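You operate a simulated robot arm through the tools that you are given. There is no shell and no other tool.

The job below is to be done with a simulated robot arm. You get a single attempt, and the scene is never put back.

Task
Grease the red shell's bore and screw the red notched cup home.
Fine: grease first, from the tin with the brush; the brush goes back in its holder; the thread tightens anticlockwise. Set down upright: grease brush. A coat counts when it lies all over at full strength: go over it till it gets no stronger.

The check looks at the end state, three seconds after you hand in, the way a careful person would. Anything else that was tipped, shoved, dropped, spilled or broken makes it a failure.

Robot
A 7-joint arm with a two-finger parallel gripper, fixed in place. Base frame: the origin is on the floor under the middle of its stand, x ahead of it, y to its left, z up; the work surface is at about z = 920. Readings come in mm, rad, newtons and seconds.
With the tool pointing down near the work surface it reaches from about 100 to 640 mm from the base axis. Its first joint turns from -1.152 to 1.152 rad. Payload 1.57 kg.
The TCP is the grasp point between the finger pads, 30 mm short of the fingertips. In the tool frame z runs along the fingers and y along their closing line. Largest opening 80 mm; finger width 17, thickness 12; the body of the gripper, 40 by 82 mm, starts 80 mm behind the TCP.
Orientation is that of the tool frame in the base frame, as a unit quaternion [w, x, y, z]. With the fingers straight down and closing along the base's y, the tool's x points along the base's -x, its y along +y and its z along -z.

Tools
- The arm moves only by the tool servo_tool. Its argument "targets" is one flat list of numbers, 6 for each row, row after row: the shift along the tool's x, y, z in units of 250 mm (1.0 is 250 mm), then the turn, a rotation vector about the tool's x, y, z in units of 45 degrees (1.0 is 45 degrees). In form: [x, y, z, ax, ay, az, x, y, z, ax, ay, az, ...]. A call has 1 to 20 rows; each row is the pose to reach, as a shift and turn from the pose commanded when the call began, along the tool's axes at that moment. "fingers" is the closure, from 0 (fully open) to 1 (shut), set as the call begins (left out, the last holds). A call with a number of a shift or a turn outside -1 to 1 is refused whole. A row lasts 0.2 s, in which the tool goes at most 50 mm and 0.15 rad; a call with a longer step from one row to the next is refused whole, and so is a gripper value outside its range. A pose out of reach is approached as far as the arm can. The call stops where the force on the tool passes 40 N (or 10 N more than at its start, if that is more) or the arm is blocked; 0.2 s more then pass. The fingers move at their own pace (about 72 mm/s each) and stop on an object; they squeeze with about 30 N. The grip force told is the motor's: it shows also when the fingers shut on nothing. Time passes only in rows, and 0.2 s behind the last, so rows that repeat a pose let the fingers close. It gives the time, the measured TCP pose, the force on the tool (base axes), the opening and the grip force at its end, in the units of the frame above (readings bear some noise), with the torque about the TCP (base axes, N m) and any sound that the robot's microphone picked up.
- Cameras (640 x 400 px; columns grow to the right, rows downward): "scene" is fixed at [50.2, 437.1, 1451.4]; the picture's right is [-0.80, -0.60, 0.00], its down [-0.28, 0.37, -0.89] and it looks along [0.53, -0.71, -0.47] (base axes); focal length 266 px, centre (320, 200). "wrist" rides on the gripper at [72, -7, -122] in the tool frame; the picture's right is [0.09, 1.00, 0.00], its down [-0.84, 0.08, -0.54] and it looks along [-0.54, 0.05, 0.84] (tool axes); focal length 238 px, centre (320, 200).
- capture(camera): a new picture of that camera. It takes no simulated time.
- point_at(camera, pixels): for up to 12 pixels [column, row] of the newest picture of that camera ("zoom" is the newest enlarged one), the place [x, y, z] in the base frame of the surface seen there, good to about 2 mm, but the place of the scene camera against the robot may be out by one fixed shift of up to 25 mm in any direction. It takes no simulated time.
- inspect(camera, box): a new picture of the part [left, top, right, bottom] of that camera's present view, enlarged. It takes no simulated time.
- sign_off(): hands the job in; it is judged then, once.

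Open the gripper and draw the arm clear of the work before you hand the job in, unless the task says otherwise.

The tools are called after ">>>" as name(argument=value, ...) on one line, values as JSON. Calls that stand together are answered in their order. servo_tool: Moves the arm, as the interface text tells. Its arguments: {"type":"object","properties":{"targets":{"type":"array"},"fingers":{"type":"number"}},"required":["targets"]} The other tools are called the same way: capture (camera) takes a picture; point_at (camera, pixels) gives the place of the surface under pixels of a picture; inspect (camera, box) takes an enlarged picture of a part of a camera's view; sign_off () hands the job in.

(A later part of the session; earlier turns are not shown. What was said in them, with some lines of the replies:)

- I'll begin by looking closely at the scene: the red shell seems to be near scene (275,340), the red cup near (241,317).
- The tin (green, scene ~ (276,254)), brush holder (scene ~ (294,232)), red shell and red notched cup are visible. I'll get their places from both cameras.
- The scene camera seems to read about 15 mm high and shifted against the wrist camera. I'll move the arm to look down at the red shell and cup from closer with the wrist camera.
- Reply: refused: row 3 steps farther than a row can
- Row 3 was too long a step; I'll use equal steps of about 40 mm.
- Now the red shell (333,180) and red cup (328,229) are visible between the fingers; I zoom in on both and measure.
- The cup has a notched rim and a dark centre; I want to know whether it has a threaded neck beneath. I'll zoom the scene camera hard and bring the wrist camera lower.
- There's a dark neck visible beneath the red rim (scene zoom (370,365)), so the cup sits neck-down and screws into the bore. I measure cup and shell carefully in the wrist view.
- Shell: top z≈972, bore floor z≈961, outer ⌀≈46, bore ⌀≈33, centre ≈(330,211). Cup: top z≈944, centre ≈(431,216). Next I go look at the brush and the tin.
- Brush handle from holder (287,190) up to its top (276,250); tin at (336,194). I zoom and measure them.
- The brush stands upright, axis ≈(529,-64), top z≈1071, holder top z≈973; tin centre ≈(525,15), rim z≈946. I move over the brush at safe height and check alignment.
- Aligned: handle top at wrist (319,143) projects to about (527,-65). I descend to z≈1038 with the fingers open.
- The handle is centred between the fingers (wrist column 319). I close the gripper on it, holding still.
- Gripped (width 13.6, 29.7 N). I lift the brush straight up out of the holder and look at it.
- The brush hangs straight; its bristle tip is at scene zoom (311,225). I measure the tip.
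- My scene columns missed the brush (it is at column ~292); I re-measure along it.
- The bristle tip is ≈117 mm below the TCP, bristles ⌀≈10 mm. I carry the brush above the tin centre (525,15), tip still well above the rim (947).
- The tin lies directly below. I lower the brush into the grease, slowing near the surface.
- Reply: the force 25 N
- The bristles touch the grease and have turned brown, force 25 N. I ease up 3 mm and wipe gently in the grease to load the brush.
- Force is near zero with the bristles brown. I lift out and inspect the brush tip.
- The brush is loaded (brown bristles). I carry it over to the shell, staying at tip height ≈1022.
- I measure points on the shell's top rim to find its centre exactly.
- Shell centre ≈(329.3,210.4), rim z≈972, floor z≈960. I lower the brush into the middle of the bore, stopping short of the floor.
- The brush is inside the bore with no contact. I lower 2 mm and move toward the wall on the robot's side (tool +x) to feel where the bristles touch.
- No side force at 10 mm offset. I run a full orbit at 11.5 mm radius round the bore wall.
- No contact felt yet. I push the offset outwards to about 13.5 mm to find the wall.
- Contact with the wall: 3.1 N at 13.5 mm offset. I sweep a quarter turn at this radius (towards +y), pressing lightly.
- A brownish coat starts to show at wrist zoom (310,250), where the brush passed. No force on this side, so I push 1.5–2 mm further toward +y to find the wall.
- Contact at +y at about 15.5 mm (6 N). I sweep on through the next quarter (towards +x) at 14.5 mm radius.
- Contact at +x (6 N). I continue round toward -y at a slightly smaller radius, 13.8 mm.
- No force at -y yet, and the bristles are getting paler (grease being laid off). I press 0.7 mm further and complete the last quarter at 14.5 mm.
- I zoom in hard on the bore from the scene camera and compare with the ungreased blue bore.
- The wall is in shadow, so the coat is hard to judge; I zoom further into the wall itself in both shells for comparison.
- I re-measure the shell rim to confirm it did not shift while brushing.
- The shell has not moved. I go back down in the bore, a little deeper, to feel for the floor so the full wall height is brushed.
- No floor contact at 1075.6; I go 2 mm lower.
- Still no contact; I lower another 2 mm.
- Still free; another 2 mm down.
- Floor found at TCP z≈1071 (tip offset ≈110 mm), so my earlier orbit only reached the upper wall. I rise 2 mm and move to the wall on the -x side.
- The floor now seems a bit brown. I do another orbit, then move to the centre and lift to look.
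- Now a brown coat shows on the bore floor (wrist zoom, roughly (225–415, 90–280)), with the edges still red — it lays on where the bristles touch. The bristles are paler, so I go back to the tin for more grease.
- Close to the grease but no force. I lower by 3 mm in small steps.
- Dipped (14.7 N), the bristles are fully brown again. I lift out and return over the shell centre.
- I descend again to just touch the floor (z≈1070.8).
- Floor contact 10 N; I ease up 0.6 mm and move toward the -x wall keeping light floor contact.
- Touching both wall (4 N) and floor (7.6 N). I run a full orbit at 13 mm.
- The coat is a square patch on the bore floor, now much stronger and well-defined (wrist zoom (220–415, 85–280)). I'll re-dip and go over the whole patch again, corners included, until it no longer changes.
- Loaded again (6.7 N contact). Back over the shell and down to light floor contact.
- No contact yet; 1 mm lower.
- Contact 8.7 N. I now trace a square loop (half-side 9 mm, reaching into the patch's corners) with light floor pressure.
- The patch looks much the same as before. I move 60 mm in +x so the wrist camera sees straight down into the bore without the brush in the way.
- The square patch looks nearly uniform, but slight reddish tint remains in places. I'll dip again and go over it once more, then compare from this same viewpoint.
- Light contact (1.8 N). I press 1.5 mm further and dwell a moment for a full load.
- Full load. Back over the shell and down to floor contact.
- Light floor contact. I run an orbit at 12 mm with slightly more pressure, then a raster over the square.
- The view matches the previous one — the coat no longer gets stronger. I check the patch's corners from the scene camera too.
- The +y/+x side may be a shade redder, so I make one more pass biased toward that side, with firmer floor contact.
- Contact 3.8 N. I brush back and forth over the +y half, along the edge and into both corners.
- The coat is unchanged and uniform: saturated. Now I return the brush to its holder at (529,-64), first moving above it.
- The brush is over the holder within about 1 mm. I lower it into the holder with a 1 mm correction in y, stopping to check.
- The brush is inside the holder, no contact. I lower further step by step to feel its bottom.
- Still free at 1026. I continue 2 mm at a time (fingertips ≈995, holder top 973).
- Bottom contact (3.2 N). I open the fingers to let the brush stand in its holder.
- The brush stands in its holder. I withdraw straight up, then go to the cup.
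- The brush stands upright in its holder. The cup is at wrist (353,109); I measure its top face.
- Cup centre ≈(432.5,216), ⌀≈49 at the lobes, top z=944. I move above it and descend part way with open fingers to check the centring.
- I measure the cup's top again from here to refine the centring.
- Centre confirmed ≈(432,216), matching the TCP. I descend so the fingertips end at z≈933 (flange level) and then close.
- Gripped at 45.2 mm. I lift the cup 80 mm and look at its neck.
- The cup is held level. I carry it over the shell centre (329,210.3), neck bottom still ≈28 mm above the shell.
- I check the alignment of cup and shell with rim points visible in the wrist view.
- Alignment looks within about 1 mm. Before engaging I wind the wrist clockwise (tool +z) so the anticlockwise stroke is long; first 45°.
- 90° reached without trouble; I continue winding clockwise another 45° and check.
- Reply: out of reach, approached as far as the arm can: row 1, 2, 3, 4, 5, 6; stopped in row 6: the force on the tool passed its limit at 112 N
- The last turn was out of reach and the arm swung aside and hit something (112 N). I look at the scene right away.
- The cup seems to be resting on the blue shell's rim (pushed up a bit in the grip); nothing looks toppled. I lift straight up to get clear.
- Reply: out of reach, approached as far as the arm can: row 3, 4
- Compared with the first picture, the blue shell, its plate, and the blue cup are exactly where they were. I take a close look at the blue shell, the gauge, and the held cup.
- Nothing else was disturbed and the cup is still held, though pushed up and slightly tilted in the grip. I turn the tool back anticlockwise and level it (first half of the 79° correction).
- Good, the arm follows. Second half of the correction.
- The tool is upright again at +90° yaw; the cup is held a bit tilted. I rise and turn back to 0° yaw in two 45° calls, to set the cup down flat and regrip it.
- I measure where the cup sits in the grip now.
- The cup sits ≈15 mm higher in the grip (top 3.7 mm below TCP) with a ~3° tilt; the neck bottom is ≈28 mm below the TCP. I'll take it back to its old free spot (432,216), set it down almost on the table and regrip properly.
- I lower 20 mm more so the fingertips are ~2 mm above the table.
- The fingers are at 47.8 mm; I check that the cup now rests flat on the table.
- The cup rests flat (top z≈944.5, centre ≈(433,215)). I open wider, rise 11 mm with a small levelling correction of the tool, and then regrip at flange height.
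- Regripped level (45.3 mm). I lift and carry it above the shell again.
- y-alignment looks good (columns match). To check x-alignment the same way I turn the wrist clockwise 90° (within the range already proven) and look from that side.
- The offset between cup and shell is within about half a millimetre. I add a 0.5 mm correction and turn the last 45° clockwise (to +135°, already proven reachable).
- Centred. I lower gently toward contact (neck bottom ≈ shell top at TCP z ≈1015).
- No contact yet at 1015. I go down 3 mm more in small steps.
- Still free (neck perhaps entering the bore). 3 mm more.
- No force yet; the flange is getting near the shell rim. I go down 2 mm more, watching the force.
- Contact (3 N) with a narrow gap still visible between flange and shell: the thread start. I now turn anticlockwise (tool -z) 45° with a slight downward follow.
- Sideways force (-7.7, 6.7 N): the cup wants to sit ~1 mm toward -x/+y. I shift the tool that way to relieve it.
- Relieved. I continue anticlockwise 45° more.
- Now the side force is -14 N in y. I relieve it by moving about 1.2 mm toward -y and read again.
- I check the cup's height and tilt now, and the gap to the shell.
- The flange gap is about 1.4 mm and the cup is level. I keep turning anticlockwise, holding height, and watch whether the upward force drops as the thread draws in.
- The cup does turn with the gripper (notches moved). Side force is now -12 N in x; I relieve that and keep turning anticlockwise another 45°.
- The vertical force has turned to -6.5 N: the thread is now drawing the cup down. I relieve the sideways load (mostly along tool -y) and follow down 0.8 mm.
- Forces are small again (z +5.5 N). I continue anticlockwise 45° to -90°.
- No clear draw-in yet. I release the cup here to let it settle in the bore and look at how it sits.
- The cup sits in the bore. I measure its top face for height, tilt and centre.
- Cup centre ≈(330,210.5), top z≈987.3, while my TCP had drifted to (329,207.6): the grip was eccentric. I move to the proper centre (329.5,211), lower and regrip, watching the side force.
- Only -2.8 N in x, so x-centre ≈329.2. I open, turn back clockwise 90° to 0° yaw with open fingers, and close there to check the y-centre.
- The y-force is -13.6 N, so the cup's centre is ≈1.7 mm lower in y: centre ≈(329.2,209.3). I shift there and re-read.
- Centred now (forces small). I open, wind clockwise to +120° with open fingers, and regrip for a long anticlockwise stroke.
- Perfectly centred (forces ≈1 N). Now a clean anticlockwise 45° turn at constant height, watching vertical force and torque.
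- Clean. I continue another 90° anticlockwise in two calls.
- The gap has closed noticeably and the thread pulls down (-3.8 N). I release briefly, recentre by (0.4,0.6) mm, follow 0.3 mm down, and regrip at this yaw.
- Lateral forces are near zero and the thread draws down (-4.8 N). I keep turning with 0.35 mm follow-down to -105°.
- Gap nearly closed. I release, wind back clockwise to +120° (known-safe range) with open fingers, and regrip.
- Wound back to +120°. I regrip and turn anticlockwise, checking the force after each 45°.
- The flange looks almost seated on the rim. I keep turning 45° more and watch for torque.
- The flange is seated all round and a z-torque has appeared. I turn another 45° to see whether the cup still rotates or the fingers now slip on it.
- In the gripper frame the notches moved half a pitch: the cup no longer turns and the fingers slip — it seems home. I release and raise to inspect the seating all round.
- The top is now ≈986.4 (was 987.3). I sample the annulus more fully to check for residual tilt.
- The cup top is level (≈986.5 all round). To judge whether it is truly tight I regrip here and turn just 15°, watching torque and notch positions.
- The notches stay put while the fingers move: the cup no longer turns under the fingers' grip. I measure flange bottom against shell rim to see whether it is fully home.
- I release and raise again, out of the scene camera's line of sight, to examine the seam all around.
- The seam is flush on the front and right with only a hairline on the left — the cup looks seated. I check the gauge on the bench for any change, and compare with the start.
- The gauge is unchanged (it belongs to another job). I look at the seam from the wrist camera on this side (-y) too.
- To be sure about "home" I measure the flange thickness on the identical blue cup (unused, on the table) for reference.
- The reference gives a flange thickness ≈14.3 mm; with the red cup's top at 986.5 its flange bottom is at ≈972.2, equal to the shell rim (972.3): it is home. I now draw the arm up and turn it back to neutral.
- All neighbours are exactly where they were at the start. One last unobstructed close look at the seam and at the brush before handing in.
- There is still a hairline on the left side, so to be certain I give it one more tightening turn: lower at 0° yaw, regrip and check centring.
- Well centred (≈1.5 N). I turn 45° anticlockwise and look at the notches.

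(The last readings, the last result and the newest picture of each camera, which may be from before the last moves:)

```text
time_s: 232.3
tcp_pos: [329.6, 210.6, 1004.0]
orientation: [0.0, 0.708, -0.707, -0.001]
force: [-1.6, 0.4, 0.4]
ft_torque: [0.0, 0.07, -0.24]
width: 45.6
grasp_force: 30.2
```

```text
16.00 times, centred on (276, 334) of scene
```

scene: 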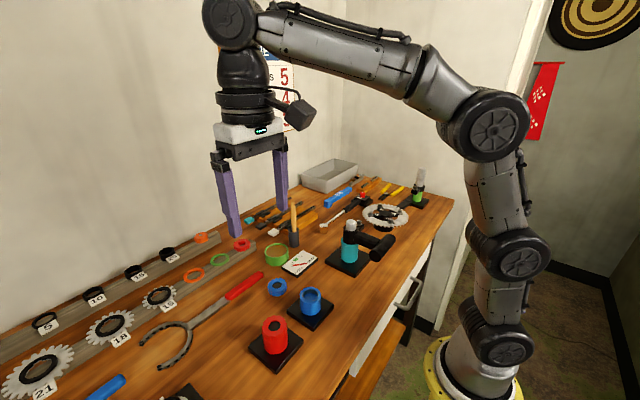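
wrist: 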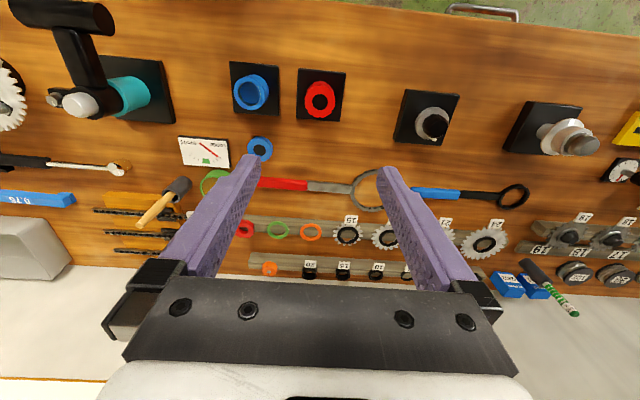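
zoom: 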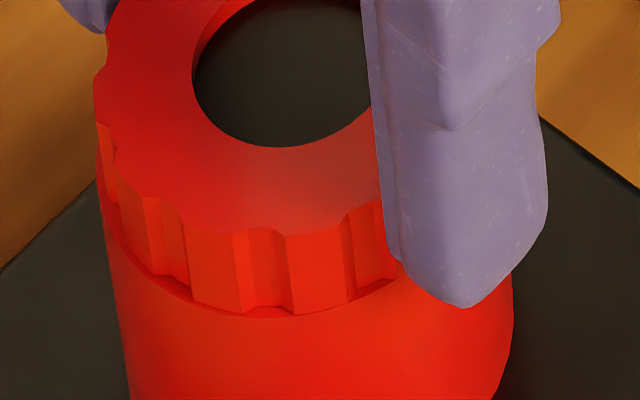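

The torque now resists at -0.39 N·m and the cup crept only ~2–3° — it is at its stop. I do one more pass (rewind open to 0°, regrip, turn 90°) to confirm it goes no further.

>>> servo_tool(targets=[0, 0, 0, 0, 0, 0, 0, 0, 0, 0, 0, 0, 0, 0, 0, 0, 0, 0.16667, 0, 0, 0, 0, 0, 0.33333, 0, 0, 0, 0, 0, 0.5, 0, 0, 0, 0, 0, 0.66667, 0, 0, 0, 0, 0, 0.83333, 0, 0, 0, 0, 0, 1.0], fingers=0.15)

>>> servo_tool(targets=[0, 0, 0, 0, 0, 0.16667, 0, 0, 0, 0, 0, 0.33333, 0, 0, 0, 0, 0, 0.5, 0, 0, 0, 0, 0, 0.66667, 0, 0, 0, 0, 0, 0.83333, 0, 0, 0, 0, 0, 1.0])

>>> servo_tool(targets=[0, 0, 0, 0, 0, 0, 0, 0, 0, 0, 0, 0, 0, 0, 0, 0, 0, 0, 0, 0, 0, 0, 0, 0], fingers=1)

>>> servo_tool(targets=[0, 0, 0, 0, 0, -0.125, 0, 0, 0, 0, 0, -0.25, 0, 0, 0, 0, 0, -0.375, 0, 0, 0, 0, 0, -0.5, 0, 0, 0, 0, 0, -0.625, 0, 0, 0, 0, 0, -0.75, 0, 0, 0, 0, 0, -0.875, 0, 0, 0, 0, 0, -1.0])

>>> servo_tool(targets=[0, 0, 0, 0, 0, -0.125, 0, 0, 0, 0, 0, -0.25, 0, 0, 0, 0, 0, -0.375, 0, 0, 0, 0, 0, -0.5, 0, 0, 0, 0, 0, -0.625, 0, 0, 0, 0, 0, -0.75, 0, 0, 0, 0, 0, -0.875, 0, 0, 0, 0, 0, -1.0])

>>> inspect(camera="scene", box=[256, 322, 296, 347])

```text
time_s: 234.1
tcp_pos: [329.0, 210.1, 1004.4]
orientation: [0.0, -0.381, 0.925, 0.0]
force: [-0.1, 0.4, -0.3]
ft_torque: [-0.01, 0.0, 0.01]
width: 68.2
grasp_force: 0.1
```

```text
time_s: 235.5
tcp_pos: [329.0, 210.5, 1005.0]
orientation: [-0.002, 0.002, 1.0, 0.0]
force: [0.7, -0.7, -0.5]
ft_torque: [0.02, 0.01, -0.02]
width: 68.0
grasp_force: 0.0
```

```text
time_s: 236.5
tcp_pos: [330.2, 209.5, 1004.4]
orientation: [0.0, 0.0, 1.0, 0.0]
force: [1.0, -2.4, 1.1]
ft_torque: [-0.03, 0.02, 0.02]
width: 45.6
grasp_force: 30.0
```

```text
time_s: 238.3
tcp_pos: [329.2, 210.5, 1004.2]
orientation: [0.0, -0.383, 0.924, 0.001]
force: [1.5, 1.3, -0.4]
ft_torque: [0.1, 0.02, -0.53]
width: 45.4
grasp_force: 29.9
```

```text
time_s: 240.1
tcp_pos: [330.0, 210.8, 1003.3]
orientation: [0.001, 0.708, -0.706, -0.001]
force: [-0.8, -0.3, 0.4]
ft_torque: [0.06, 0.11, -0.13]
width: 45.5
grasp_force: 30.2
```

```text
16.00 times, centred on (276, 334) of scene
```

zoom: 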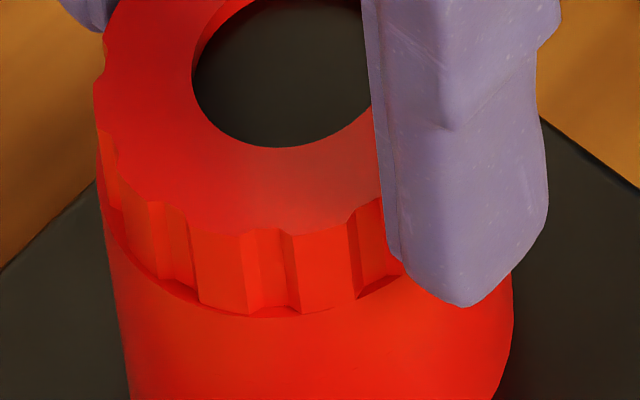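

Torque reached -0.53 N·m and the cup only crept ~2° more: it is tight at home. I open, rise and return the arm to a neutral pose clear of the work.

>>> servo_tool(targets=[0, 0, 0, 0, 0, 0, 0, 0, 0, 0, 0, 0, 0, 0, 0, 0, 0, 0, 0, 0, -0.08, 0, 0, 0, 0, 0, -0.24, 0, 0, 0, 0, 0, -0.4, 0, 0, 0, 0, 0, -0.58, 0, 0, 0, 0, 0, -0.76, 0, 0, 0, 0, 0, -0.94, 0, 0, 0, 0, 0, -0.94, 0, 0, 0], fingers=0)

>>> servo_tool(targets=[0, 0, 0, 0, 0, 0.16667, 0, 0, 0, 0, 0, 0.33333, 0, 0, 0, 0, 0, 0.5, 0, 0, 0, 0, 0, 0.66667, 0, 0, 0, 0, 0, 0.83333, 0, 0, 0, 0, 0, 1.0])

>>> servo_tool(targets=[0, 0, 0, 0, 0, 0.16667, 0, 0, 0, 0, 0, 0.33333, 0, 0, 0, 0, 0, 0.5, 0, 0, 0, 0, 0, 0.66667, 0, 0, 0, 0, 0, 0.83333, 0, 0, 0, 0, 0, 1.0, 0, 0, 0, 0, 0, 1.0])

>>> capture(camera="scene")

>>> inspect(camera="scene", box=[256, 322, 296, 347])

>>> inspect(camera="scene", box=[200, 260, 360, 380])

>>> capture(camera="wrist")

```text
time_s: 242.3
tcp_pos: [329.9, 209.4, 1240.3]
orientation: [-0.001, -0.707, 0.708, 0.001]
force: [0.1, 0.6, -0.6]
ft_torque: [0.0, 0.02, 0.03]
width: 79.9
grasp_force: 0.1
```

```text
time_s: 243.7
tcp_pos: [330.3, 209.6, 1239.5]
orientation: [0.0, -0.381, 0.925, 0.001]
force: [0.5, -0.2, 0.0]
ft_torque: [0.0, -0.02, 0.01]
width: 80.3
grasp_force: 0.1
```

```text
time_s: 245.3
tcp_pos: [330.6, 210.8, 1239.0]
orientation: [-0.001, 0.001, 1.0, 0.0]
force: [-1.0, -0.5, -0.3]
ft_torque: [0.02, 0.03, 0.02]
width: 80.0
grasp_force: 0.1
```

```text
taken
```

scene: 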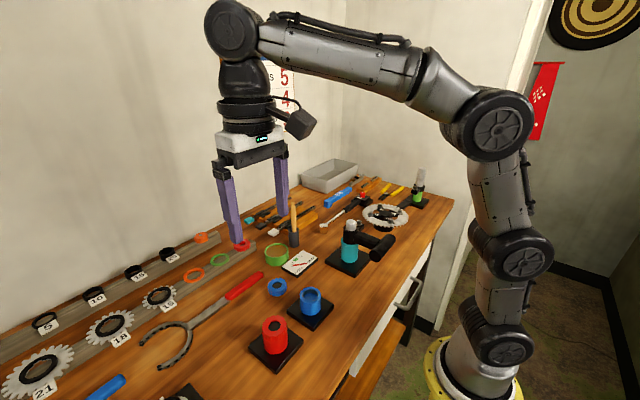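

```text
16.00 times, centred on (276, 334) of scene
```

zoom: 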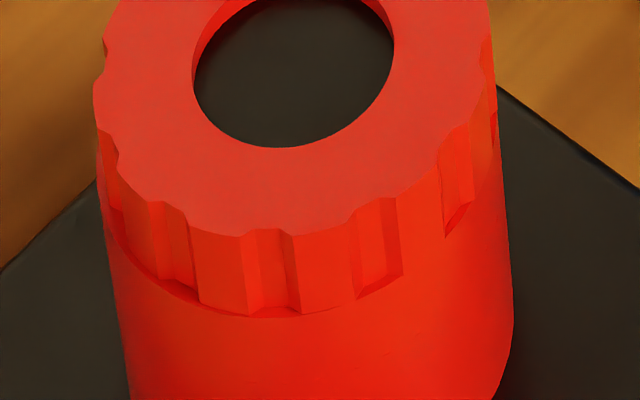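

```text
3.33 times, centred on (280, 320) of scene
```

zoom: 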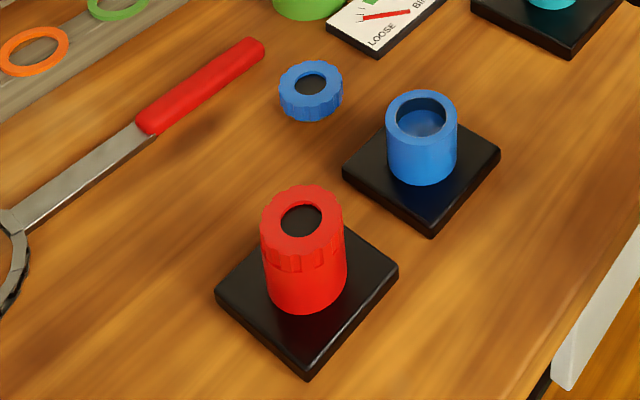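

```text
taken
```

wrist: 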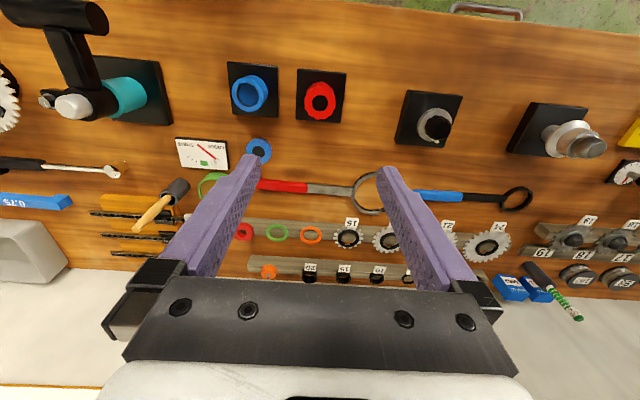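

The bore was greased, the brush is upright in its holder, and the red cup is seated flush and tight on the shell. Everything else matches its place at the start, the gripper is open and the arm is clear, so I hand in.

>>> sign_off()

```text
The job is handed in.
```

I greased the red shell's bore, put the brush back upright in its holder, and screwed the red notched cup home anticlockwise. The job is handed in, with the gripper open and the arm clear.

- **Grease:** Four dips, and I went over the bore until the coat on its floor stopped getting stronger. The bore wall lies in shadow, so I could not see its coat; I brushed it several times round.
- **Cup:** It sits level on the rim. In the last two tightening passes the fingers slipped and it crept only about 2° each, resisting with up to 0.53 N·m. A hairline remains visible at the seam on one side.
- **A knock along the way:** While I was winding the wrist with the cup in hand, one turn went past the arm's reach. The arm swung aside and hit what looks like the blue shell's rim, with a spike of 112 N. Pictures before and after show the blue shell, its base, the blue cup and the gauge in the same places. I set the red cup back on the table, regripped it and carried on.
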